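You operate a simulated robot arm through the tools that you are given. There is no shell and no other tool. Be economical: measure what you need, move in short steps, check, and stop when the job is done.

Carry out the task below with a simulated robot arm. There is one attempt and no reset: what you move stays moved.

## Task
Put the marker pen on the top of the back bench away on the fourth shelf from the bottom of the returns rack. Put the yellow tape from the top of the long table on the top of the wooden table. Take the blue cloths on the top of the long table and put it away on the top of the laptop bench. Put one of the motors from the top of the tall white box on the charging mat. Fetch the battery from the cell holder and stand it on the second shelf from the bottom of the returns rack. Open the machine lid, turn the blue dial to 36 and shut the lid again. Shut the drawer of the far left bench. Switch the red switch on. Switch the charger switch on. Push the red bin lid shut. Close the drawer of the back bench. Put two of the bottles from the top of the back bench on the top of the short table. Lift the flap of the grey scale open. Do these in any order. Set down upright: motor, battery, bottle.

The check looks at the end state, three seconds after you hand in, the way a careful person would. Anything else that was tipped, shoved, dropped, spilled or broken makes it a failure. A push-on lid holds only when it is set on centred and level and pressed home; a screw cap is set on level and turned clockwise until tight. Flat cloth is picked up by pressing the open fingertips on it (5 to 10 N) and closing them slowly along it; thin cloth reads only 2 to 8 mm in the jaws.

## Robot
A 6-joint arm with a two-finger gripper on a trunk, on a base that drives. Base frame: it is fixed to the floor where the robot stands at the start and does not move with it; the origin is under the middle of the robot, x ahead of it, y to its left, z up; the surface under the hand at the start is at about z = 0.88. Readings come in m, degrees, newtons and seconds.
With the tool pointing down near the work surface it reaches from about 0.14 to 0.82 m from the robot's upright axis, wherever it stands. Its first joint turns from -166.0 to 166.0 degrees. Places, roughly: battery [-3.5, 2.25, 0.75]; blue cloths (8x6x3 cm) [0.7, 4.1, 0.9]; blue dial [-3.4, 2.8, 1]; bottle [0.5, -0.5, 1]; charger switch [-0.5, -1.4, 1]; charging mat [0.3, 0.3, 0.9]; drawer of the back bench [0.1, -0.7, 0.7]; drawer of the far left bench [-3.6, 0.2, 0.7]; flap of the grey scale [0.4, 2.6, 0.9]; fourth shelf of the returns rack [0.7, 0.9, 1.4]; machine lid [-3.3, 2.8, 1]; marker pen [0.75, 0, 1]; motor [-1.75, 1.5, 0.75]; red bin lid [0, -1.4, 1]; red switch [-3.8, 0.1, 0.9]; second shelf of the returns rack [0.7, 0.9, 0.6]; tape [0.75, 3.25, 0.75]; top of the laptop bench [-4, 1.3, 0.9]; top of the short table [0.6, 2.4, 0.9]; top of the wooden table [-1.3, 1.9, 0.7]. Payload 1.66 kg.
Tool frame: the origin (TCP) lies between the finger pads and is the grasp point; the fingertips stand 0.016 m ahead of it; z points along the fingers, y is the line along which they close. Largest opening 0.111 m; the body of the gripper starts 0.104 m behind the TCP.
Orientation is told as [roll, pitch, yaw] about the base's x, y, z axes, in that order, counted from this pose: with the fingers straight down and closing along the base's y, the tool's x points along the base's -x, its y along +y and its z along -z.

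## Interface
- The arm moves only by the tool play_rows. Its argument "plan" is a list of rows, each an object of numbers (a shift or turn left out is 0, a gripper value left out holds the last): "rx", "ry", "rz": the turn, a rotation vector about the tool's x, y, z in degrees; "x", "y", "z": the shift along the tool's x, y, z in m; "fingers": the finger opening in m, from 0 to 0.111. In form: [{"rx": .., "ry": .., "rz": .., "x": .., "y": .., "z": .., "fingers": ..}, ...]. A call has 1 to 20 rows; each row is the pose to reach, as a shift and turn from the pose commanded when the call began, along the tool's axes at that moment. A row lasts 0.2 s, in which the tool goes at most 0.05 m and 8.6 degrees; a call with a longer step from one row to the next is refused whole, and so is a gripper value outside its range. A pose out of reach is approached as far as the arm can. The call stops where the force on the tool passes 40 N (or 10 N more than at its start, if that is more) or the arm is blocked; 0.2 s more then pass. Each finger halts on what it meets, pressing with about 32 N; the grip force reading is that of the motor and also rises with nothing between the fingers. The clock runs only during rows and for 0.2 s after the last one: add rows that repeat a pose to give the fingers time. The reply holds the time, the measured pose of the TCP, the force on the tool along the base axes, the opening and the grip force, in the units named above and with some noise, with the torque about the TCP (base axes, N m) and any sound that the robot's microphone picked up.
- Cameras (640 x 400 px; columns grow to the right, rows downward): "scene" is now at [0.0146, 0.1539, 1.4781]; the picture's right is [-0.51, -0.86, -0.01], its down [-0.72, 0.43, -0.54] and it looks along [0.47, -0.27, -0.84] (base axes); focal length 252 px, centre (320, 200). "wrist" rides on the gripper at [0.07, 0.014, -0.143] in the tool frame; the picture's right is [-0.19, 0.98, 0.00], its down [-0.87, -0.17, -0.47] and it looks along [-0.46, -0.09, 0.88] (tool axes); focal length 230 px, centre (320, 200).
- snapshot(camera): a new picture of that camera. The clock stands still meanwhile.
- lift_body(by): slides the trunk up (or, below 0, down) by that many m; the arm and the scene camera ride with it, the base frame stays. It gives what a move gives, with no picture.
- steer(legs): drives the robot by 1 to 6 legs, each [ahead, left, turn to the left] in m, m and degrees, along the robot's own axes; the way and the turn of a leg run together, so that a leg with both is an arc; at most 1.5 m and 180 degrees a leg. The arm and the cameras ride along, it lands a little off, and it stops where it bumps. It gives what a move gives.
- turn_head(pan, tilt): turns the head with the scene camera to pan (to the left, within 120 degrees either way) and tilt (down, from -29 to 69), counted from straight ahead of the robot. It gives what a move gives.
- probe_pixels(camera, pixels): there is no depth. For up to 12 entries [column, row, z] of the newest picture of that camera ("zoom" is the newest enlarged one), the place [x, y] in the base frame at which the ray of that pixel passes the height z, good to about 0.002 m, but the place of the scene camera against the robot may be out by one fixed shift of up to 0.018 m in any direction. The clock stands still meanwhile.
- close_up(camera, box): a new picture of the part [left, top, right, bottom] of that camera's present view, enlarged. The clock stands still meanwhile.
- close_job(): hands the job in; it is judged then, once.

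Go step by step. Measure first, check grasps and placings, and put right what went wrong. The budget is 371 turns and 316 pictures, counting those below and the enlarged ones. Unless the task says otherwise, let go and move clear before handing in.

The tools are called after ">>>" as a command line: name --argument value ..., lists and objects as JSON in quotes. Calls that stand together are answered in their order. play_rows: Moves the arm, as the interface text tells. Its arguments: {"type":"object","properties":{"plan":{"type":"array"}},"required":["plan"]} The other tools are called the same way: lift_body (by) slides the trunk up or down; steer (legs) drives the base; turn_head (pan, tilt) turns the head that bears the scene camera; snapshot (camera) takes a picture; probe_pixels (camera, pixels) gives the place at which the rays of pixels pass given heights; close_up (camera, box) takes an enlarged picture of a part of a camera's view; close_job () hands the job in.

At the start:

```text
t: 0.0
eef_pos: [0.3866, -0.1723, 1.1378]
ee_rot: [0.1, -0.9, 0.0]
contact_force: [0.1, -1.4, 1.5]
wrist_torque: [-0.03, -0.01, -0.03]
finger_gap: 0.1111
gripper_force: 0.0
trunk travel left (down, up): [-0.1, 0.49]
robot x, y, heading: [-0.007, 0.0009, 0.0]
head pan, tilt: [-30.8, 57.9]
```

scene: 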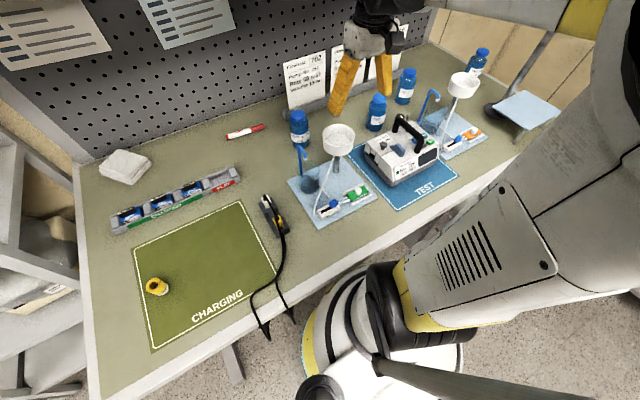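
wrist: 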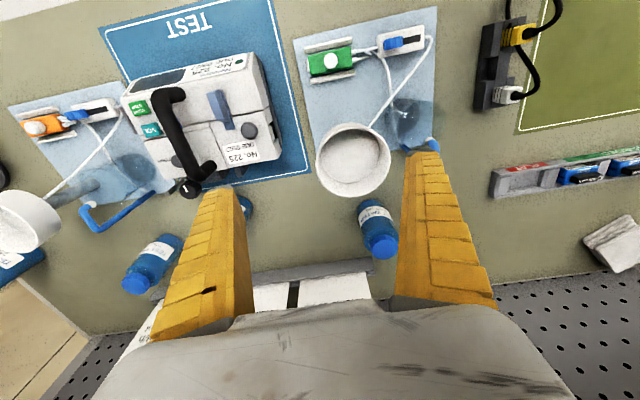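

The first pictures show the back bench with the pen at about (245,132), blue bottles at (300,127), (376,112), (405,86) and (478,62), and the charging mat at (205,270). I'll measure these first.

>>> probe_pixels --camera "scene" --pixels '[[228, 136, 0.89], [262, 127, 0.89], [300, 147, 0.88], [376, 129, 0.88], [404, 102, 0.88], [475, 75, 0.88], [205, 270, 0.88], [157, 290, 0.88], [270, 215, 0.88], [301, 115, 0.98]]'

>>> close_up --camera "scene" --box '[210, 40, 530, 240]'

>>> turn_head --pan 60 --tilt 20

>>> snapshot --camera "scene"

```text
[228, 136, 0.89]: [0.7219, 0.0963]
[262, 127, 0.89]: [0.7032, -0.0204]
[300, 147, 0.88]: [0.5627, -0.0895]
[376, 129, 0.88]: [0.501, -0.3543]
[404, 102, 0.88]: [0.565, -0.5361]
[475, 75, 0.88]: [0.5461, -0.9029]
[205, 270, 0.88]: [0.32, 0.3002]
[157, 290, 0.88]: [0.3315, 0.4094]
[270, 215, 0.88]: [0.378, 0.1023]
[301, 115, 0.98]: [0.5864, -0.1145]
```

```text
2.00 times, centred on (370, 140) of scene
```

zoom: 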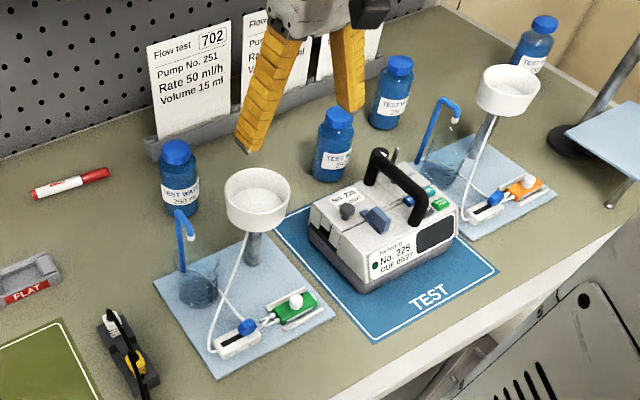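

```text
t: 1.7
eef_pos: [0.3867, -0.1716, 1.1373]
ee_rot: [0.0, -0.9, 0.1]
contact_force: [-0.1, 0.3, 0.1]
wrist_torque: [-0.02, -0.02, 0.02]
finger_gap: 0.1111
gripper_force: 0.1
trunk travel left (down, up): [-0.1, 0.49]
robot x, y, heading: [-0.0077, -0.0011, 0.0]
head pan, tilt: [60.0, 20.0]
```

```text
312 pictures are left
```

scene: 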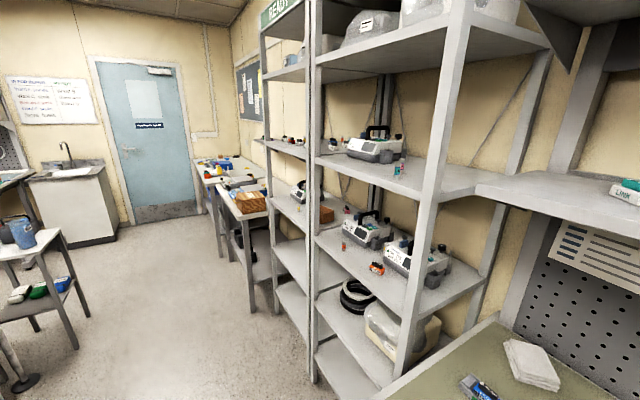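

The rack appears at the left of the bench and has two bays, with a "READY" sign on the far one. I'll look around the rest of the room.

>>> turn_head --pan 40 --tilt 0

>>> snapshot --camera "scene"

>>> turn_head --pan 115 --tilt 25

>>> snapshot --camera "scene"

>>> turn_head --pan -115 --tilt 25

>>> snapshot --camera "scene"

```text
t: 2.5
eef_pos: [0.3892, -0.1708, 1.1382]
ee_rot: [0.0, -0.9, -0.1]
contact_force: [1.0, -0.2, -0.1]
wrist_torque: [0.01, 0.0, -0.01]
finger_gap: 0.1108
gripper_force: 0.0
trunk travel left (down, up): [-0.1, 0.49]
robot x, y, heading: [-0.0064, 0.0027, 0.1]
head pan, tilt: [40.0, 0.0]
```

```text
311 pictures are left
```

scene: 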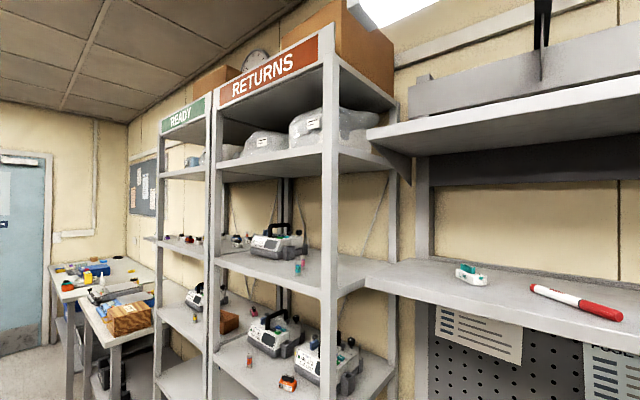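

```text
t: 4.0
eef_pos: [0.3878, -0.1725, 1.1388]
ee_rot: [0.1, -1.0, -0.1]
contact_force: [0.0, 1.0, 0.1]
wrist_torque: [0.0, 0.0, -0.02]
finger_gap: 0.111
gripper_force: 0.1
trunk travel left (down, up): [-0.1, 0.49]
robot x, y, heading: [-0.0051, -0.0013, 0.2]
head pan, tilt: [115.0, 25.0]
```

```text
310 pictures are left
```

scene: 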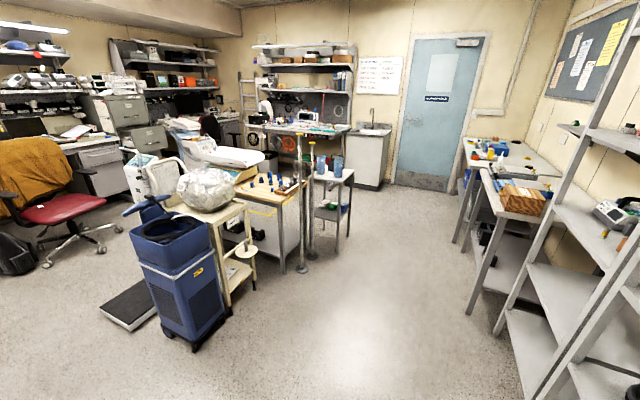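

```text
t: 7.2
eef_pos: [0.388, -0.1732, 1.1385]
ee_rot: [0.0, -0.9, -0.1]
contact_force: [0.1, -0.1, 0.3]
wrist_torque: [-0.01, 0.0, 0.03]
finger_gap: 0.1109
gripper_force: 0.1
trunk travel left (down, up): [-0.1, 0.49]
robot x, y, heading: [-0.0068, -0.0022, 0.1]
head pan, tilt: [-115.0, 25.0]
```

```text
309 pictures are left
```

scene: 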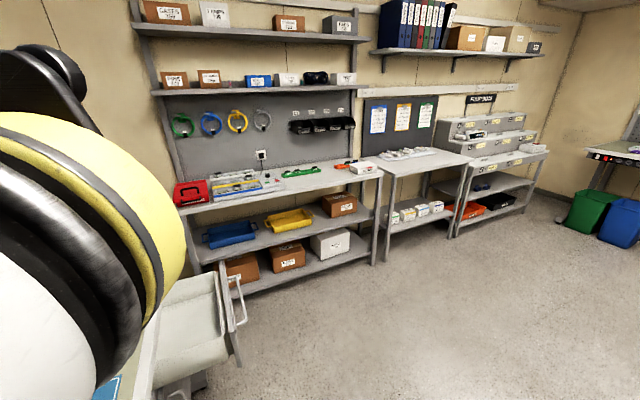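

The room is mapped roughly: the pulled-out drawer is at (200,320) of the last picture, with the red box and charger bench behind it. I'll check the shelf that hangs over the bench before reaching for the pen.

>>> turn_head --pan 0 --tilt 30

>>> snapshot --camera "scene"

>>> turn_head --pan -70 --tilt 40

>>> snapshot --camera "scene"

```text
t: 9.2
eef_pos: [0.3877, -0.1734, 1.1394]
ee_rot: [0.0, -0.8, 0.0]
contact_force: [0.5, 0.3, 0.0]
wrist_torque: [-0.01, -0.02, -0.01]
finger_gap: 0.1109
gripper_force: 0.0
trunk travel left (down, up): [-0.1, 0.49]
robot x, y, heading: [-0.0078, 0.0016, -0.0]
head pan, tilt: [0.0, 30.0]
```

```text
308 pictures are left
```

scene: 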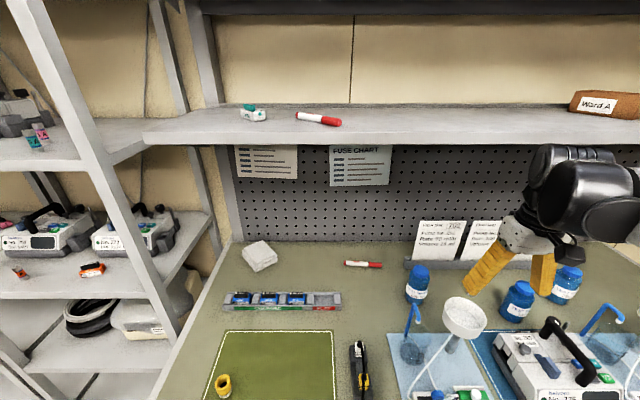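

```text
t: 10.6
eef_pos: [0.3865, -0.1715, 1.1385]
ee_rot: [0.0, -0.9, 0.0]
contact_force: [0.4, 0.2, -0.7]
wrist_torque: [-0.03, 0.01, -0.02]
finger_gap: 0.1113
gripper_force: 0.1
trunk travel left (down, up): [-0.1, 0.49]
robot x, y, heading: [-0.0082, 0.0013, -0.1]
head pan, tilt: [-70.0, 40.0]
```

```text
307 pictures are left
```

scene: 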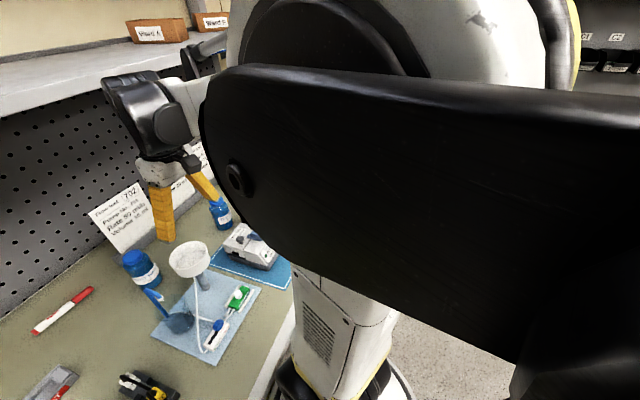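

The pegboard looks to stand only about 4 cm behind the pen, under a shelf, so I need exact numbers. I'll calibrate the scene camera by probing the fingertips.

>>> turn_head --pan -10 --tilt 40

>>> close_up --camera "scene" --box '[380, 120, 620, 270]'

>>> close_up --camera "scene" --box '[220, 120, 460, 270]'

```text
t: 11.9
eef_pos: [0.3883, -0.1713, 1.1386]
ee_rot: [0.0, -0.9, 0.0]
contact_force: [0.1, -0.7, -0.3]
wrist_torque: [0.01, -0.01, 0.03]
finger_gap: 0.1107
gripper_force: 0.0
trunk travel left (down, up): [-0.1, 0.49]
robot x, y, heading: [-0.0099, 0.0021, -0.1]
head pan, tilt: [-10.0, 40.0]
```

```text
2.67 times, centred on (500, 195) of scene
```

zoom: 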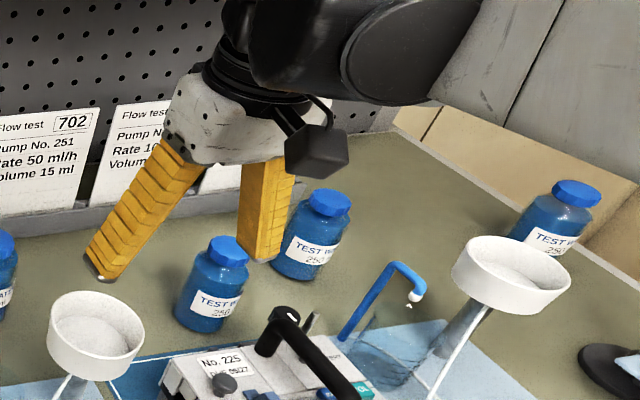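

```text
2.67 times, centred on (340, 195) of scene
```

zoom: 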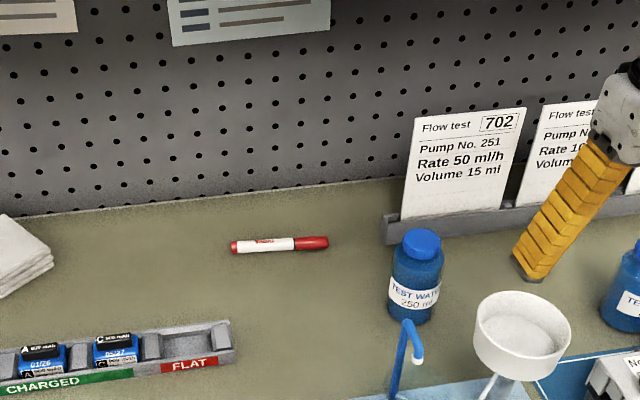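

The left fingertip is at (533,278) in the newest zoom and the pen spans (232,247) to (328,242). I'll probe both, along with the pegboard base.

>>> probe_pixels --camera "zoom" --pixels '[[516, 265, 1.123], [543, 280, 1.123], [530, 272, 1.123], [234, 247, 0.887], [327, 242, 0.887], [280, 245, 0.887], [280, 192, 0.88], [100, 208, 0.88], [416, 318, 0.88], [400, 310, 0.88]]'

>>> probe_pixels --camera "scene" --pixels '[[412, 220, 1.123], [418, 225, 1.123], [471, 217, 1.123], [478, 217, 1.123]]'

```text
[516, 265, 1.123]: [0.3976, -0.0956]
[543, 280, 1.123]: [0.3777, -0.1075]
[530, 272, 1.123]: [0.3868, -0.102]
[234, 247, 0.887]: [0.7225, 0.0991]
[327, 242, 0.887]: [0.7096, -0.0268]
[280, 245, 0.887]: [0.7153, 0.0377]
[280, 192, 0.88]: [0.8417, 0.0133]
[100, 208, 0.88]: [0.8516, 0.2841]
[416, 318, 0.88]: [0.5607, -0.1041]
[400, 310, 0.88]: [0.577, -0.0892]
```

```text
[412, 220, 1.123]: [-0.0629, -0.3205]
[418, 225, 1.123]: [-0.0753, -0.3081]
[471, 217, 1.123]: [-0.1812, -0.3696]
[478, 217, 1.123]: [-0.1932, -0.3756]
```

The fingertips probe about 0.01 too high in y, so the scene camera is shifted by roughly +0.01 in y. The pen is then near (0.715, 0.03), lying almost along y, and the pegboard is at x≈0.845. I'll turn the hand to yaw -96 and bring it to a hover in front of the pen.

>>> play_rows --plan '[{"rz": 8, "x": -0.005, "y": 0.018, "z": 0.003, "fingers": 0.06}, {"rz": 16, "x": -0.01, "y": 0.036, "z": 0.006}, {"rz": 24, "x": -0.015, "y": 0.054, "z": 0.01}, {"rz": 32, "x": -0.02, "y": 0.072, "z": 0.013}, {"rz": 40, "x": -0.025, "y": 0.09, "z": 0.016}, {"rz": 48, "x": -0.03, "y": 0.108, "z": 0.02}, {"rz": 56, "x": -0.035, "y": 0.126, "z": 0.023}, {"rz": 64, "x": -0.04, "y": 0.144, "z": 0.026}, {"rz": 72, "x": -0.045, "y": 0.162, "z": 0.03}, {"rz": 80, "x": -0.05, "y": 0.18, "z": 0.033}, {"rz": 88, "x": -0.055, "y": 0.198, "z": 0.036}, {"rz": 96, "x": -0.062, "y": 0.212, "z": 0.04}]'

>>> snapshot --camera "wrist"

>>> snapshot --camera "scene"

```text
t: 14.5
eef_pos: [0.4489, 0.0394, 1.099]
ee_rot: [0.9, 0.2, -96.3]
contact_force: [0.1, -1.2, 0.1]
wrist_torque: [0.02, -0.03, 0.0]
finger_gap: 0.062
gripper_force: 1.1
trunk travel left (down, up): [-0.1, 0.49]
robot x, y, heading: [-0.0092, 0.0019, 0.2]
head pan, tilt: [-10.0, 40.0]
```

```text
304 pictures are left
```

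wrist: 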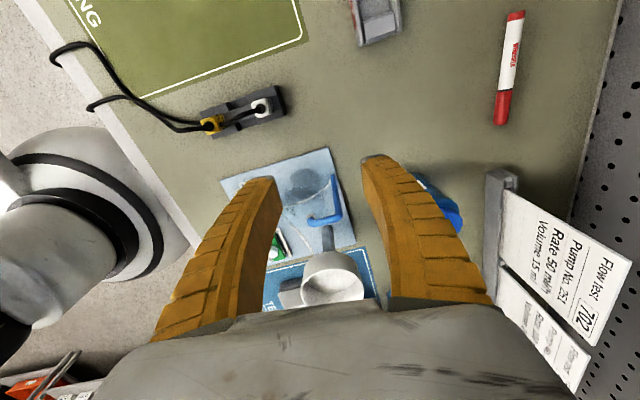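

```text
303 pictures are left
```

scene: 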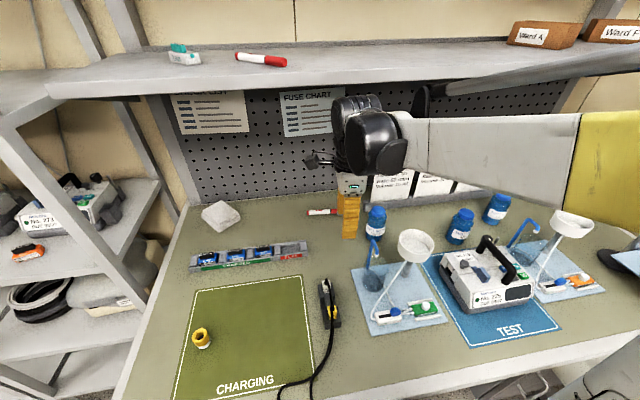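

The wrist view shows the pen from (517,12) to (500,124). I'll probe it there for an exact place.

>>> probe_pixels --camera "wrist" --pixels '[[517, 12, 0.888], [500, 124, 0.888], [509, 65, 0.888], [433, 215, 0.93], [499, 172, 0.89]]'

>>> probe_pixels --camera "scene" --pixels '[[308, 212, 0.888], [336, 212, 0.888], [350, 90, 1.3], [376, 232, 0.88], [278, 52, 1.33]]'

```text
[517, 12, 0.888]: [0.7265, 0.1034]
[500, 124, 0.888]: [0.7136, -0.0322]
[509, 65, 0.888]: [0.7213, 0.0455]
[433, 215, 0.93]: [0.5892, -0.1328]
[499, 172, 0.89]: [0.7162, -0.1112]
```

```text
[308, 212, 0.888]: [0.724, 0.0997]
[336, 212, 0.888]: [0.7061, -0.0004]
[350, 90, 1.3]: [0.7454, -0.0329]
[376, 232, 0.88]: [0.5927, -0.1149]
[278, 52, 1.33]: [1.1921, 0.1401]
```

Wrist and scene agree to within a few mm, putting the pen centre at (0.720, 0.036). I'll move above it and partly down.

>>> play_rows --plan '[{"x": 0.004, "y": 0.045, "z": 0.015}, {"x": 0.009, "y": 0.09, "z": 0.03}, {"x": 0.013, "y": 0.135, "z": 0.05}, {"x": 0.018, "y": 0.18, "z": 0.07}, {"x": 0.022, "y": 0.225, "z": 0.09}, {"x": 0.027, "y": 0.27, "z": 0.11}, {"x": 0.027, "y": 0.27, "z": 0.145}, {"x": 0.027, "y": 0.27, "z": 0.145}]'

>>> snapshot --camera "wrist"

>>> snapshot --camera "scene"

```text
t: 16.3
eef_pos: [0.7246, 0.0378, 0.961]
ee_rot: [0.9, 0.1, -95.9]
contact_force: [0.1, 0.5, -0.3]
wrist_torque: [-0.02, 0.03, 0.02]
finger_gap: 0.0618
gripper_force: 1.9
trunk travel left (down, up): [-0.1, 0.49]
robot x, y, heading: [-0.0073, 0.0038, -0.0]
head pan, tilt: [-10.0, 40.0]
```

```text
302 pictures are left
```

wrist: 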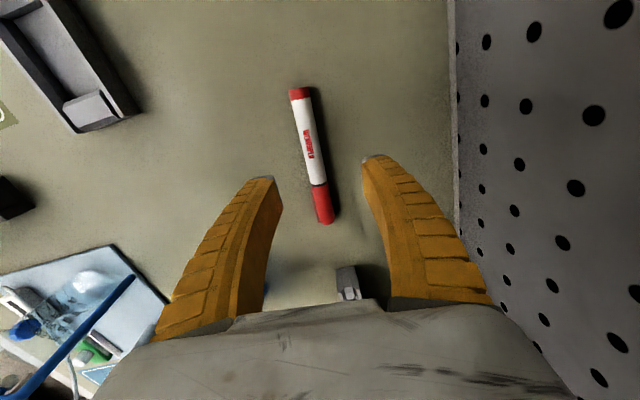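

```text
301 pictures are left
```

scene: 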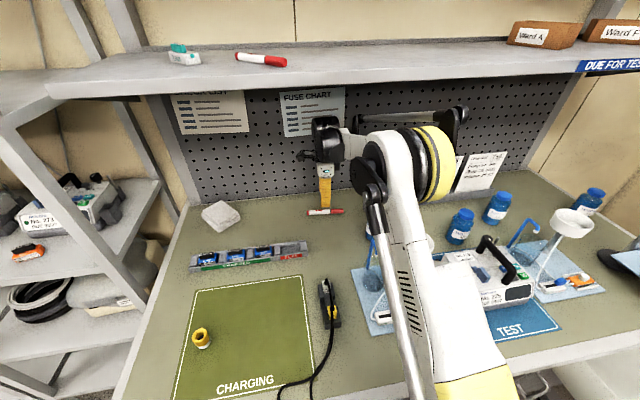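

The pen lies between the fingers, from (300,92) to (325,218). I'll probe once more before going down.

>>> probe_pixels --camera "wrist" --pixels '[[299, 92, 0.888], [325, 220, 0.888], [312, 155, 0.888]]'

```text
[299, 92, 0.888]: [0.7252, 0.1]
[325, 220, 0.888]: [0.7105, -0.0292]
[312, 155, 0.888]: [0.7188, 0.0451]
```

>>> play_rows --plan '[{"y": -0.006, "z": 0.03}, {"y": -0.006, "z": 0.055}, {"y": -0.006, "z": 0.063}, {"y": -0.006, "z": 0.063, "fingers": 0.0}, {"y": -0.006, "z": 0.063}, {"y": -0.006, "z": 0.063}]'

>>> snapshot --camera "wrist"

```text
t: 17.7
eef_pos: [0.7189, 0.0387, 0.8958]
ee_rot: [0.9, 0.1, -95.9]
contact_force: [-0.4, 0.8, 6.3]
wrist_torque: [0.0, 0.0, 0.03]
finger_gap: 0.0112
gripper_force: 31.7
trunk travel left (down, up): [-0.1, 0.49]
robot x, y, heading: [-0.0095, 0.0016, -0.0]
head pan, tilt: [-10.0, 40.0]
```

```text
300 pictures are left
```

wrist: 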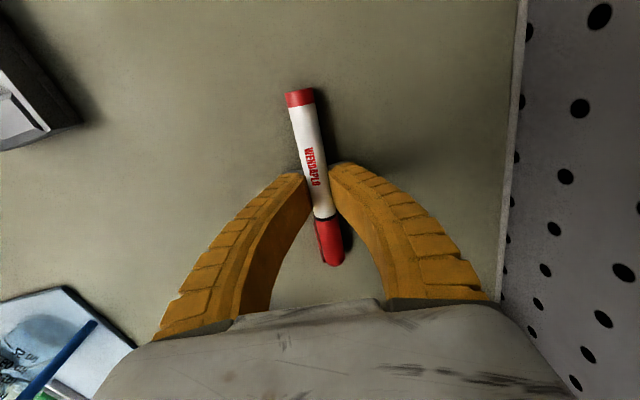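

The pen is gripped at 11 mm. I'll lift and draw back along the way I came.

>>> play_rows --plan '[{"z": -0.04}, {"z": -0.08, "y": -0.03}, {"z": -0.11, "y": -0.08}, {"z": -0.15, "y": -0.12}, {"z": -0.19, "y": -0.16}, {"z": -0.22, "y": -0.2}, {"z": -0.25, "y": -0.25}, {"z": -0.25, "y": -0.29}, {"z": -0.25, "y": -0.33}, {"z": -0.25, "y": -0.35}]'

>>> turn_head --pan 45 --tilt 10

>>> snapshot --camera "scene"

>>> turn_head --pan 45 --tilt 45

>>> snapshot --camera "scene"

```text
refused: row 3 steps farther than a row can; nothing moved
```

```text
t: 18.9
eef_pos: [0.7189, 0.0385, 0.8954]
ee_rot: [0.9, 0.1, -96.0]
contact_force: [-0.9, 0.1, 5.8]
wrist_torque: [-0.02, 0.0, 0.01]
finger_gap: 0.011
gripper_force: 31.7
trunk travel left (down, up): [-0.1, 0.49]
robot x, y, heading: [-0.0083, 0.001, -0.1]
head pan, tilt: [45.0, 10.0]
```

```text
299 pictures are left
```

scene: 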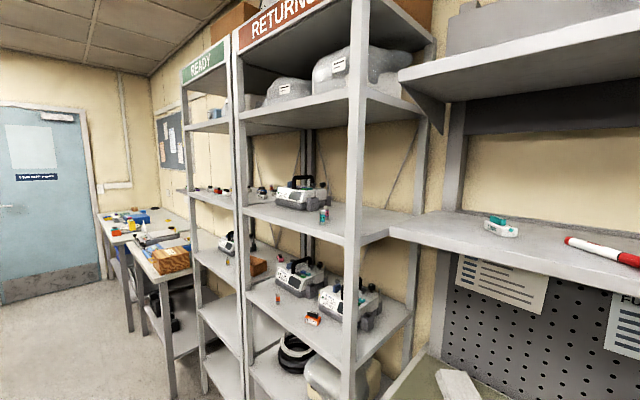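

```text
t: 19.9
eef_pos: [0.7188, 0.0384, 0.8959]
ee_rot: [0.9, 0.1, -96.0]
contact_force: [-0.6, 0.3, 5.7]
wrist_torque: [-0.01, 0.03, 0.0]
finger_gap: 0.0109
gripper_force: 32.0
trunk travel left (down, up): [-0.1, 0.49]
robot x, y, heading: [-0.0075, 0.0012, 0.2]
head pan, tilt: [45.0, 45.0]
```

```text
298 pictures are left
```

scene: 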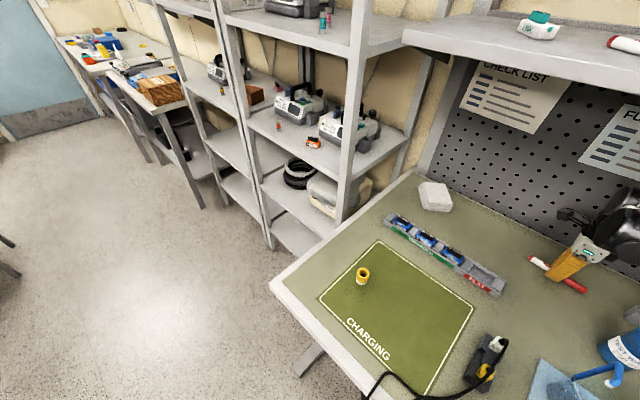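

One step was too long. I'll redo the retreat with shorter steps.

>>> play_rows --plan '[{"z": -0.04}, {"z": -0.075, "y": -0.03}, {"z": -0.1, "y": -0.07}, {"z": -0.13, "y": -0.11}, {"z": -0.16, "y": -0.15}, {"z": -0.19, "y": -0.19}, {"z": -0.22, "y": -0.23}, {"z": -0.25, "y": -0.27}, {"z": -0.25, "y": -0.31}, {"z": -0.25, "y": -0.35}]'

>>> probe_pixels --camera "scene" --pixels '[[282, 290, 0.88], [415, 172, 0.88], [338, 222, 0.88], [272, 248, 0.1], [322, 238, 0.2], [268, 195, 0.6], [340, 205, 0.9], [360, 385, 0.88], [350, 50, 1.39], [228, 12, 1.39], [250, 130, 1.0], [410, 40, 1.39]]'

```text
t: 22.1
eef_pos: [0.3666, 0.0761, 1.1405]
ee_rot: [1.0, 0.0, -96.0]
contact_force: [0.2, -0.3, -0.4]
wrist_torque: [-0.01, -0.01, -0.02]
finger_gap: 0.0093
gripper_force: 32.0
trunk travel left (down, up): [-0.1, 0.49]
robot x, y, heading: [-0.0071, 0.0017, -0.1]
head pan, tilt: [45.0, 45.0]
```

```text
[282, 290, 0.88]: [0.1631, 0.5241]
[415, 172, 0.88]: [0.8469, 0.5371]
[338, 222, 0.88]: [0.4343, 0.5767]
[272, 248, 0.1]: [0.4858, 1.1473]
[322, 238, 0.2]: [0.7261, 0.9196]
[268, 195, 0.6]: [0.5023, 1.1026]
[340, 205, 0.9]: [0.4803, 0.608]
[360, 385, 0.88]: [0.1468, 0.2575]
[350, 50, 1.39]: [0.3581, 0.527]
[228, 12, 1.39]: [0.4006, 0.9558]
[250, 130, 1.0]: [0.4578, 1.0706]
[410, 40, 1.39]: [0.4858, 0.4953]
```

The pen is still held, and the rack front is at x≈0.48 with the bay between y≈0.62 and 1.12. I'll raise the trunk, drive left to the rack and look.

>>> lift_body --by 0.36

>>> steer --legs '[[-0.1, 0, 0], [0, 0.82, 0]]'

>>> turn_head --pan 0 --tilt 35

>>> snapshot --camera "scene"

>>> snapshot --camera "wrist"

```text
t: 25.6
eef_pos: [0.3835, 0.0756, 1.4939]
ee_rot: [-0.1, -0.1, -96.0]
contact_force: [0.2, 1.0, -0.2]
wrist_torque: [0.03, 0.02, 0.04]
finger_gap: 0.0093
gripper_force: 32.1
trunk travel left (down, up): [-0.46, 0.13]
robot x, y, heading: [-0.0125, 0.0026, 0.2]
head pan, tilt: [45.0, 45.0]
```

```text
t: 30.8
eef_pos: [0.2829, 0.8933, 1.4944]
ee_rot: [0.0, 0.0, -96.0]
contact_force: [-0.3, -0.3, 0.4]
wrist_torque: [0.01, -0.01, 0.01]
finger_gap: 0.0093
gripper_force: 32.2
trunk travel left (down, up): [-0.46, 0.13]
robot x, y, heading: [-0.11, 0.8164, 0.1]
head pan, tilt: [45.0, 45.0]
```

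```text
t: 31.9
eef_pos: [0.2828, 0.8946, 1.494]
ee_rot: [0.0, 0.0, -96.1]
contact_force: [0.1, 0.4, 0.0]
wrist_torque: [0.01, 0.0, 0.01]
finger_gap: 0.0089
gripper_force: 31.9
trunk travel left (down, up): [-0.46, 0.13]
robot x, y, heading: [-0.1063, 0.8209, -0.0]
head pan, tilt: [0.0, 35.0]
```

```text
297 pictures are left
```

scene: 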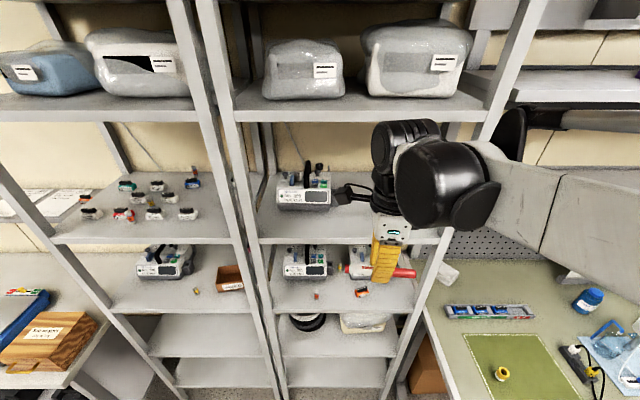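

```text
296 pictures are left
```

wrist: 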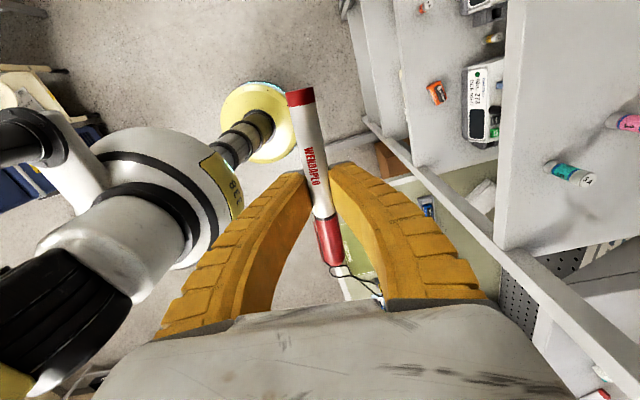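

The wrist view shows shelf 4 on the right, with its front edge at column about 505 and a vial at (570,172). I'll probe those for the free spot.

>>> probe_pixels --camera "wrist" --pixels '[[515, 60, 1.36], [500, 240, 1.36], [552, 165, 1.36], [585, 180, 1.4], [610, 122, 1.36], [640, 235, 1.36], [545, 265, 1.36]]'

>>> probe_pixels --camera "scene" --pixels '[[265, 237, 1.36], [445, 230, 1.36], [330, 236, 1.36], [235, 110, 1.75], [490, 110, 1.75], [300, 280, 1.0], [270, 312, 1.0]]'

```text
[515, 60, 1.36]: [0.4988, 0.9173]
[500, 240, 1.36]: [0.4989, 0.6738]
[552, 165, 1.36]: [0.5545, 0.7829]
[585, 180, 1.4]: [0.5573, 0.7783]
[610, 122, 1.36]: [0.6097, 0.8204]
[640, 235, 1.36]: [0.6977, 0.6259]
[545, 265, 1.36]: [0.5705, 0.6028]
```

```text
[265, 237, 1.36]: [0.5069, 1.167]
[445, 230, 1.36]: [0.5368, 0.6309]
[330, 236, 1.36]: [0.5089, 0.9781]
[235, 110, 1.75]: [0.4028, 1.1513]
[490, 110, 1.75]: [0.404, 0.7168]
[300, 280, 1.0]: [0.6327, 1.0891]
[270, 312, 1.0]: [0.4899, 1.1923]
```

Shelf 4 is at z≈1.365 with its front edge at x≈0.49–0.50. Two vials stand at (0.555,0.78) and (0.61,0.82), leaving y 0.90–1.10 free at the front. I'll step left, tilt the hand 30° and move in.

>>> steer --legs '[[0, 0.11, 0]]'

>>> play_rows --plan '[{"rx": -7.5}, {"rx": -15, "y": 0.03, "x": 0.003}, {"rx": -22.5, "y": 0.06, "x": 0.006}, {"rx": -30, "y": 0.1, "x": 0.01}, {"rx": -30, "y": 0.14, "x": 0.014}, {"rx": -30, "y": 0.18, "x": 0.018}, {"rx": -30, "y": 0.22, "x": 0.022}, {"rx": -30, "y": 0.25, "x": 0.026, "z": 0.02}, {"rx": -30, "y": 0.27, "x": 0.028, "z": 0.04}, {"rx": -30, "y": 0.27, "x": 0.028, "z": 0.06}]'

>>> snapshot --camera "wrist"

>>> snapshot --camera "scene"

```text
t: 33.1
eef_pos: [0.2832, 1.0038, 1.4949]
ee_rot: [0.0, 0.0, -96.1]
contact_force: [-0.5, 0.1, -0.9]
wrist_torque: [-0.05, 0.03, 0.0]
finger_gap: 0.0093
gripper_force: 32.2
trunk travel left (down, up): [-0.46, 0.13]
robot x, y, heading: [-0.1093, 0.9228, -0.0]
head pan, tilt: [0.0, 35.0]
```

```text
t: 35.3
eef_pos: [0.5543, 1.0012, 1.4331]
ee_rot: [30.0, 0.0, -96.0]
contact_force: [-0.2, -0.6, -0.1]
wrist_torque: [0.02, 0.01, -0.03]
finger_gap: 0.0089
gripper_force: 32.1
trunk travel left (down, up): [-0.46, 0.13]
robot x, y, heading: [-0.1076, 0.9285, -0.0]
head pan, tilt: [0.0, 35.0]
```

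```text
295 pictures are left
```

wrist: 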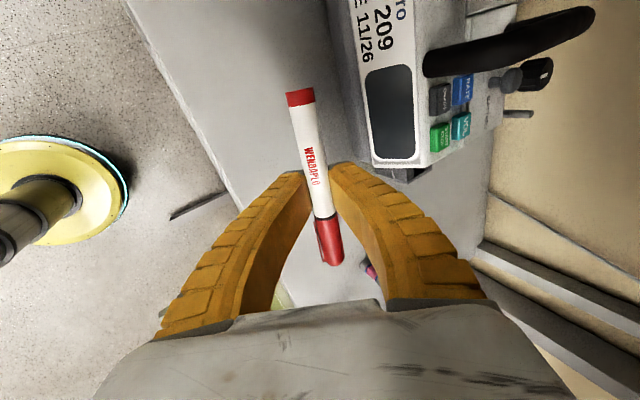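

```text
294 pictures are left
```

scene: 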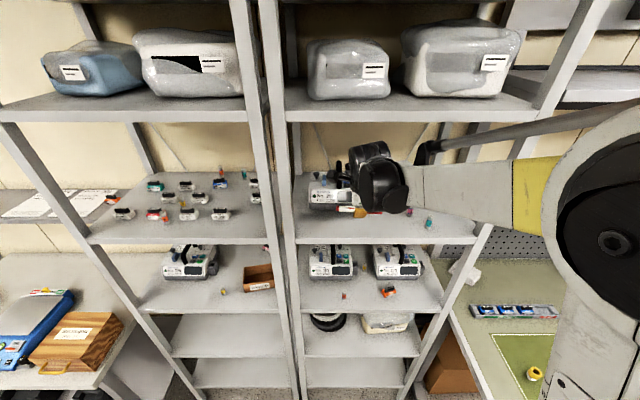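

>>> probe_pixels --camera "wrist" --pixels '[[390, 165, 1.375], [335, 30, 1.375], [226, 190, 1.365], [130, 5, 1.365], [370, 268, 1.38]]'

```text
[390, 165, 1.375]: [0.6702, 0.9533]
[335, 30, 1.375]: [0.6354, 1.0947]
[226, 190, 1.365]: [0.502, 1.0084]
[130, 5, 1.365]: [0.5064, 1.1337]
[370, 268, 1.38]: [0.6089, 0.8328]
```

There's about 8 cm of free depth in front of the machine. I'll lower straight down until the lower fingertip just touches.

>>> play_rows --plan '[{"z": 0.0173, "y": -0.01}, {"z": 0.0303, "y": -0.0175}, {"z": 0.0346, "y": -0.02}, {"z": 0.0372, "y": -0.0215}, {"z": 0.0398, "y": -0.023}, {"z": 0.0398, "y": -0.023}]'

>>> snapshot --camera "wrist"

```text
t: 36.7
eef_pos: [0.5546, 1.0019, 1.3869]
ee_rot: [30.2, 0.1, -96.0]
contact_force: [-0.1, -0.1, 0.0]
wrist_torque: [0.0, 0.01, 0.01]
finger_gap: 0.0093
gripper_force: 31.5
trunk travel left (down, up): [-0.46, 0.13]
robot x, y, heading: [-0.103, 0.9265, 0.0]
head pan, tilt: [0.0, 35.0]
```

```text
293 pictures are left
```

wrist: 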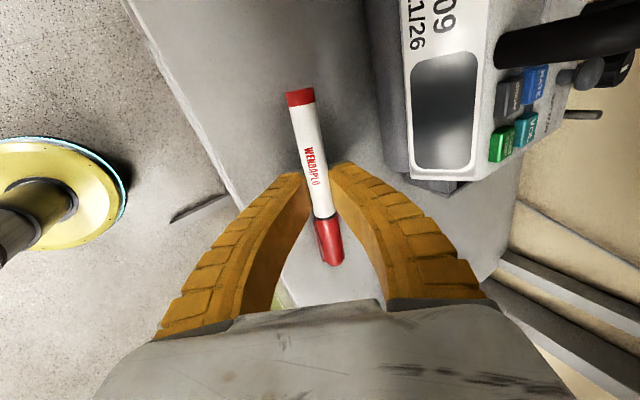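

No contact yet, so I'll continue down in 2–3 mm steps.

>>> play_rows --plan '[{"z": 0.0026, "y": -0.0015}, {"z": 0.0043, "y": -0.0025}, {"z": 0.006, "y": -0.0035}, {"z": 0.006, "y": -0.0035}]'

```text
t: 37.7
eef_pos: [0.5535, 1.0013, 1.3825]
ee_rot: [30.1, 0.1, -95.9]
contact_force: [2.4, -0.7, 7.8]
wrist_torque: [-0.01, 0.07, 0.0]
finger_gap: 0.0086
gripper_force: 32.2
trunk travel left (down, up): [-0.46, 0.13]
robot x, y, heading: [-0.1108, 0.9265, 0.2]
head pan, tilt: [0.0, 35.0]
```

Light contact of 8 N. I'll open while easing up, then withdraw along the tool axis.

>>> play_rows --plan '[{"z": -0.002, "y": 0.001, "fingers": 0.018}, {"z": -0.004, "y": 0.002, "fingers": 0.024}, {"z": -0.006, "y": 0.003, "fingers": 0.03}, {"z": -0.01, "y": 0.004, "fingers": 0.04}, {"z": -0.02, "y": 0.004, "fingers": 0.05}, {"z": -0.05, "y": 0.004}]'

>>> snapshot --camera "wrist"

```text
t: 39.1
eef_pos: [0.5303, 1.0041, 1.4271]
ee_rot: [30.2, 0.1, -96.0]
contact_force: [-0.1, 0.0, 0.8]
wrist_torque: [0.03, -0.05, 0.02]
finger_gap: 0.052
gripper_force: 1.7
trunk travel left (down, up): [-0.46, 0.13]
robot x, y, heading: [-0.1086, 0.9266, -0.1]
head pan, tilt: [0.0, 35.0]
```

```text
292 pictures are left
```

wrist: 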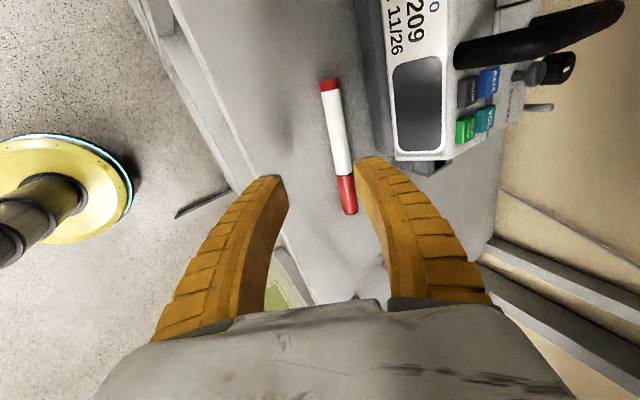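

The pen lies flat on the fourth shelf at (340,145). I'll retract and level the hand, then drive back to the bottles.

>>> play_rows --plan '[{"y": -0.03, "z": -0.03}, {"y": -0.065, "z": -0.05}, {"y": -0.1, "z": -0.07}, {"y": -0.135, "z": -0.09}, {"y": -0.17, "z": -0.1}, {"rx": 7.5, "y": -0.17, "z": -0.1}, {"rx": 15, "y": -0.17, "z": -0.1}, {"rx": 22.5, "y": -0.17, "z": -0.1}, {"rx": 30, "y": -0.17, "z": -0.1, "fingers": 0.1}, {"rx": 30, "y": -0.17, "z": -0.1}]'

>>> steer --legs '[[0, -1.1, 0]]'

>>> turn_head --pan -20 --tilt 50

>>> snapshot --camera "scene"

```text
t: 41.3
eef_pos: [0.3358, 1.0239, 1.4282]
ee_rot: [0.0, 0.0, -96.0]
contact_force: [-0.5, -0.8, 0.8]
wrist_torque: [0.03, -0.06, 0.07]
finger_gap: 0.1006
gripper_force: 0.3
trunk travel left (down, up): [-0.46, 0.13]
robot x, y, heading: [-0.1084, 0.9257, 0.1]
head pan, tilt: [0.0, 35.0]
```

```text
t: 46.9
eef_pos: [0.3358, -0.0746, 1.428]
ee_rot: [0.0, 0.0, -96.0]
contact_force: [0.1, -0.1, -0.4]
wrist_torque: [0.03, -0.02, -0.05]
finger_gap: 0.1002
gripper_force: 0.6
trunk travel left (down, up): [-0.46, 0.13]
robot x, y, heading: [-0.1081, -0.1712, -0.0]
head pan, tilt: [0.0, 35.0]
```

```text
t: 47.7
eef_pos: [0.3358, -0.0739, 1.4282]
ee_rot: [0.0, 0.0, -96.1]
contact_force: [-0.3, 0.4, 0.1]
wrist_torque: [0.0, -0.03, 0.03]
finger_gap: 0.1002
gripper_force: 0.1
trunk travel left (down, up): [-0.46, 0.13]
robot x, y, heading: [-0.1085, -0.1691, -0.3]
head pan, tilt: [-20.0, 50.0]
```

```text
291 pictures are left
```

scene: 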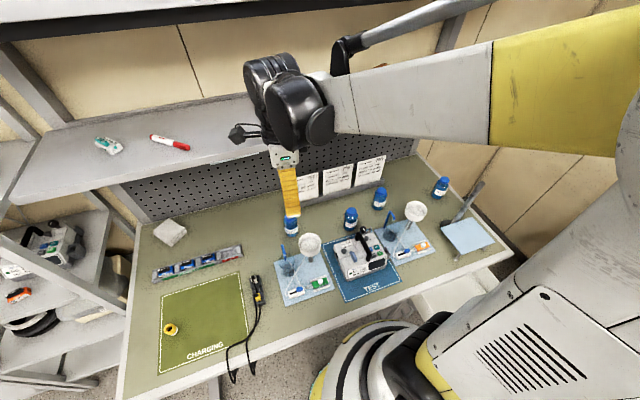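

The pen is put away and I'm back at the bench, with the nearest bottle at (291,228). I'll turn the hand back to yaw 0 so it closes along y, and lower the trunk for a wrist look.

>>> play_rows --plan '[{"rz": -8}, {"rz": -16}, {"rz": -24}, {"rz": -32}, {"rz": -40}, {"rz": -48}, {"rz": -56}, {"rz": -64}, {"rz": -72}, {"rz": -80}, {"rz": -88}, {"rz": -96}]'

>>> lift_body --by -0.28

>>> snapshot --camera "scene"

>>> snapshot --camera "wrist"

```text
t: 50.3
eef_pos: [0.3352, -0.0736, 1.4279]
ee_rot: [-0.1, 0.0, 0.1]
contact_force: [0.7, -0.5, 0.3]
wrist_torque: [0.04, 0.03, -0.01]
finger_gap: 0.1006
gripper_force: 0.2
trunk travel left (down, up): [-0.46, 0.13]
robot x, y, heading: [-0.1094, -0.1697, 0.2]
head pan, tilt: [-20.0, 50.0]
```

```text
t: 53.1
eef_pos: [0.3364, -0.0738, 1.1481]
ee_rot: [0.0, 0.1, -0.1]
contact_force: [0.0, -0.2, -0.1]
wrist_torque: [0.01, 0.03, 0.0]
finger_gap: 0.1006
gripper_force: 1.0
trunk travel left (down, up): [-0.18, 0.41]
robot x, y, heading: [-0.1086, -0.1698, -0.1]
head pan, tilt: [-20.0, 50.0]
```

```text
290 pictures are left
```

scene: 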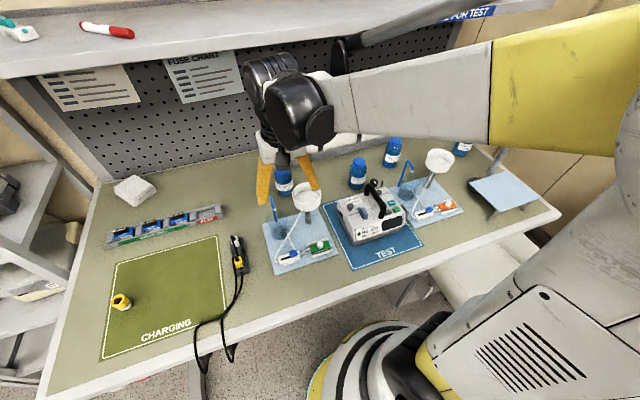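

```text
289 pictures are left
```

wrist: 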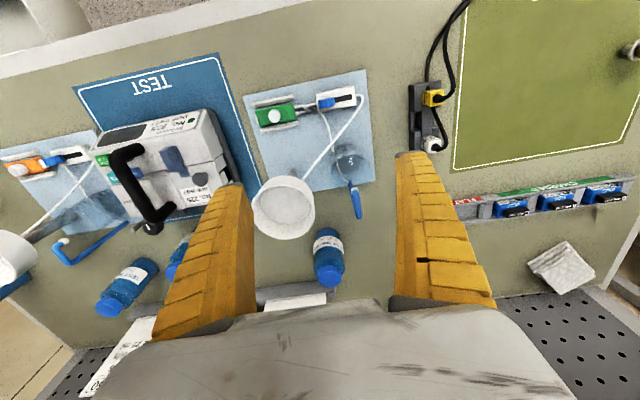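

>>> probe_pixels --camera "wrist" --pixels '[[326, 232, 0.88], [330, 276, 0.98], [330, 276, 1.0], [330, 276, 1.02], [283, 207, 1.0], [283, 207, 1.04], [134, 270, 0.88], [110, 303, 1.0]]'

>>> close_up --camera "scene" --box '[220, 120, 500, 295]'

```text
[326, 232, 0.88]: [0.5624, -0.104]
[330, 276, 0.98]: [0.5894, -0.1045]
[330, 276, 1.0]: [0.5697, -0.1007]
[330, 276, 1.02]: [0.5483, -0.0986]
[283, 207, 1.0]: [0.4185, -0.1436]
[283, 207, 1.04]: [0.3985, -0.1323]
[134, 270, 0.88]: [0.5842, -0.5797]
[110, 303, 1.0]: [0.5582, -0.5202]
```

```text
2.29 times, centred on (360, 208) of scene
```

zoom: 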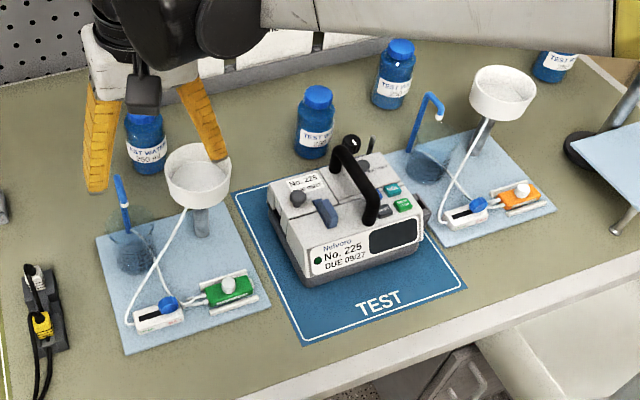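

Bottle A is centred near (0.573,-0.103) with its top at about z 1.0. The cup beside it sits at x≈0.41, clear of the hand. I'll move over the bottle and take a look.

>>> play_rows --plan '[{"x": -0.04, "y": -0.005}, {"x": -0.08, "y": -0.01}, {"x": -0.12, "y": -0.015}, {"x": -0.16, "y": -0.02}, {"x": -0.2, "y": -0.025}, {"x": -0.237, "y": -0.029, "z": 0.02}, {"x": -0.237, "y": -0.029, "z": 0.04}]'

>>> snapshot --camera "wrist"

>>> snapshot --camera "scene"

```text
t: 55.0
eef_pos: [0.5344, -0.1002, 1.1364]
ee_rot: [0.0, -1.8, 0.3]
contact_force: [-0.3, -0.4, -0.2]
wrist_torque: [0.01, 0.0, -0.05]
finger_gap: 0.1006
gripper_force: 0.3
trunk travel left (down, up): [-0.18, 0.41]
robot x, y, heading: [-0.1129, -0.174, 0.2]
head pan, tilt: [-20.0, 50.0]
stopped in row 7: the arm was blocked; the commanded pose is now the measured one
```

```text
287 pictures are left
```

wrist: 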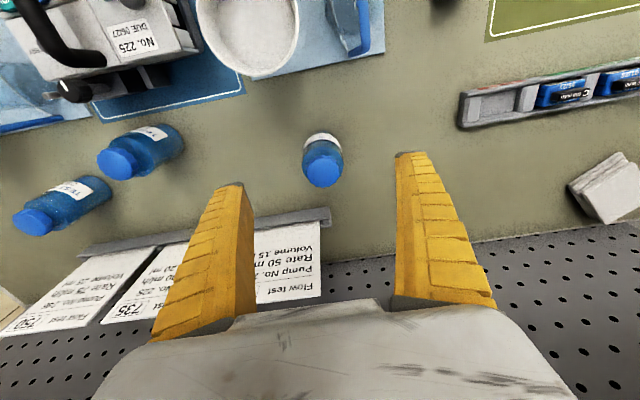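

```text
286 pictures are left
```

scene: 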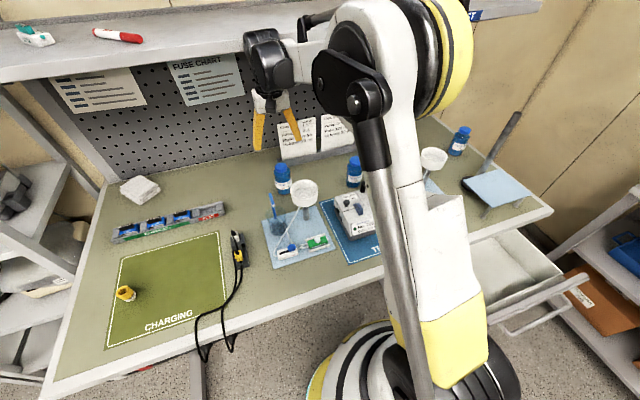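

The arm was blocked while high up, most likely by the wrist against the hanging shelf. I'll back off, go lower where there is room, and then move forward.

>>> play_rows --plan '[{"x": 0.02, "ry": 0.9}, {"x": 0.034, "ry": 1.8, "z": 0.01}, {"x": 0.034, "ry": 1.8, "z": 0.05}, {"x": 0.034, "ry": 1.8, "z": 0.09}, {"x": 0.034, "ry": 1.8, "z": 0.105}]'

>>> snapshot --camera "wrist"

>>> snapshot --camera "scene"

```text
t: 56.1
eef_pos: [0.534, -0.1024, 1.0077]
ee_rot: [0.0, 1.7, 0.1]
contact_force: [-0.1, -0.2, 0.8]
wrist_torque: [-0.01, -0.02, 0.0]
finger_gap: 0.1006
gripper_force: 0.2
trunk travel left (down, up): [-0.18, 0.41]
robot x, y, heading: [-0.1135, -0.1722, 0.2]
head pan, tilt: [-20.0, 50.0]
```

```text
285 pictures are left
```

wrist: 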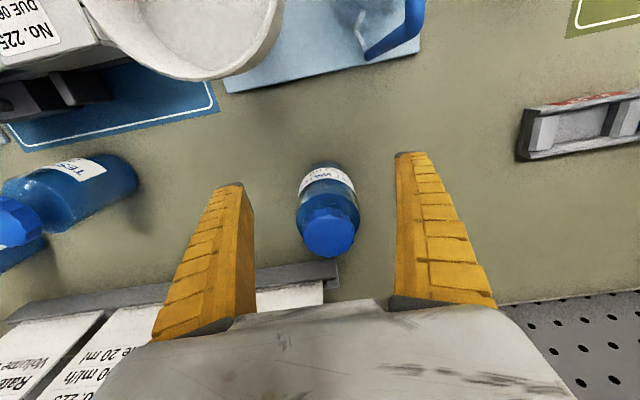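

```text
284 pictures are left
```

scene: 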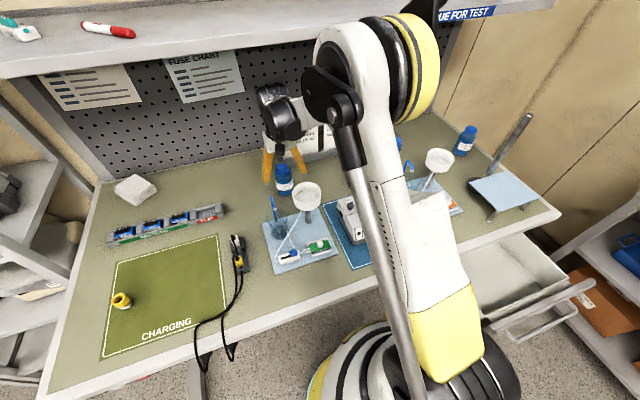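

The hand is now at z 1.008, with the bottle between the finger lines and its cap at (330,230). I'll probe the cap and body.

>>> probe_pixels --camera "wrist" --pixels '[[331, 232, 0.99], [331, 232, 1.0], [323, 170, 0.88], [327, 185, 0.93]]'

```text
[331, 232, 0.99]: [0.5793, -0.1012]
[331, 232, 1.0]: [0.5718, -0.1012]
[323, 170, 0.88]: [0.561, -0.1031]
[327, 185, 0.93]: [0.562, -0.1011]
```

>>> play_rows --plan '[{"x": -0.02, "ry": -0.9}, {"x": -0.04, "ry": -1.7}, {"x": -0.04, "ry": -1.7, "z": 0.03}, {"x": -0.04, "ry": -1.7, "z": 0.063}, {"x": -0.04, "ry": -1.7, "z": 0.063, "fingers": 0.03}, {"x": -0.04, "ry": -1.7, "z": 0.063}, {"x": -0.04, "ry": -1.7, "z": 0.063}, {"x": -0.04, "ry": -1.7, "z": 0.063}]'

>>> snapshot --camera "wrist"

```text
t: 58.0
eef_pos: [0.5724, -0.102, 0.9436]
ee_rot: [0.0, -0.1, 0.2]
contact_force: [-0.3, 0.2, 0.1]
wrist_torque: [-0.01, 0.02, 0.0]
finger_gap: 0.0585
gripper_force: 31.8
trunk travel left (down, up): [-0.18, 0.41]
robot x, y, heading: [-0.1084, -0.1675, 0.0]
head pan, tilt: [-20.0, 50.0]
```

```text
283 pictures are left
```

wrist: 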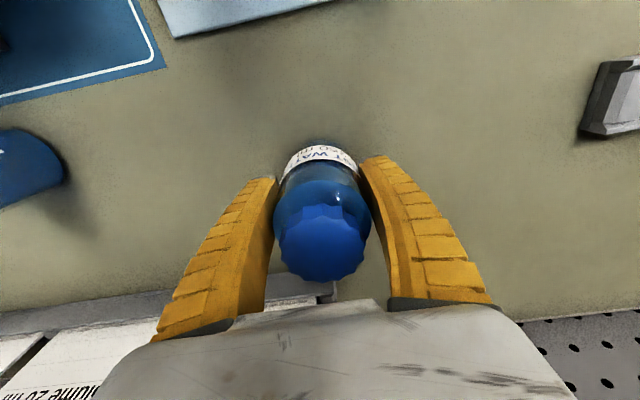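

Bottle A is gripped at 58.5 mm. I'll lift it, step back and up, then left past the stand and back in.

>>> play_rows --plan '[{"z": -0.02}, {"z": -0.04, "x": 0.02}, {"z": -0.06, "x": 0.05}, {"z": -0.09, "x": 0.06}, {"z": -0.13, "x": 0.07}, {"z": -0.165, "x": 0.08}, {"z": -0.18, "x": 0.09, "y": 0.04}, {"z": -0.18, "x": 0.1, "y": 0.08}, {"z": -0.18, "x": 0.11, "y": 0.12}, {"z": -0.18, "x": 0.13, "y": 0.16}, {"z": -0.18, "x": 0.16, "y": 0.19}, {"z": -0.18, "x": 0.2, "y": 0.19}, {"z": -0.18, "x": 0.24, "y": 0.19}, {"z": -0.18, "x": 0.26, "y": 0.17}]'

>>> turn_head --pan 75 --tilt 30

>>> snapshot --camera "scene"

```text
t: 61.0
eef_pos: [0.3105, 0.0677, 1.1249]
ee_rot: [0.0, -0.2, 0.1]
contact_force: [0.6, -0.4, -2.4]
wrist_torque: [-0.01, 0.03, 0.0]
finger_gap: 0.0586
gripper_force: 31.9
trunk travel left (down, up): [-0.18, 0.41]
robot x, y, heading: [-0.1141, -0.1689, -0.1]
head pan, tilt: [-20.0, 50.0]
```

```text
t: 62.7
eef_pos: [0.3131, 0.0695, 1.1253]
ee_rot: [-0.1, -0.2, 0.1]
contact_force: [0.8, -1.0, -2.9]
wrist_torque: [-0.01, 0.03, -0.03]
finger_gap: 0.0585
gripper_force: 32.3
trunk travel left (down, up): [-0.18, 0.41]
robot x, y, heading: [-0.1111, -0.1723, -0.2]
head pan, tilt: [75.0, 30.0]
```

```text
282 pictures are left
```

scene: 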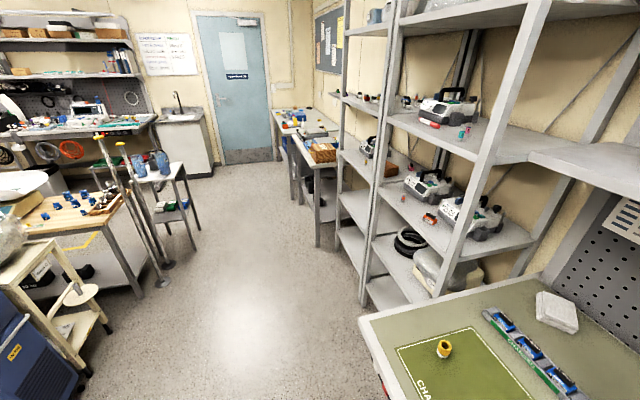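

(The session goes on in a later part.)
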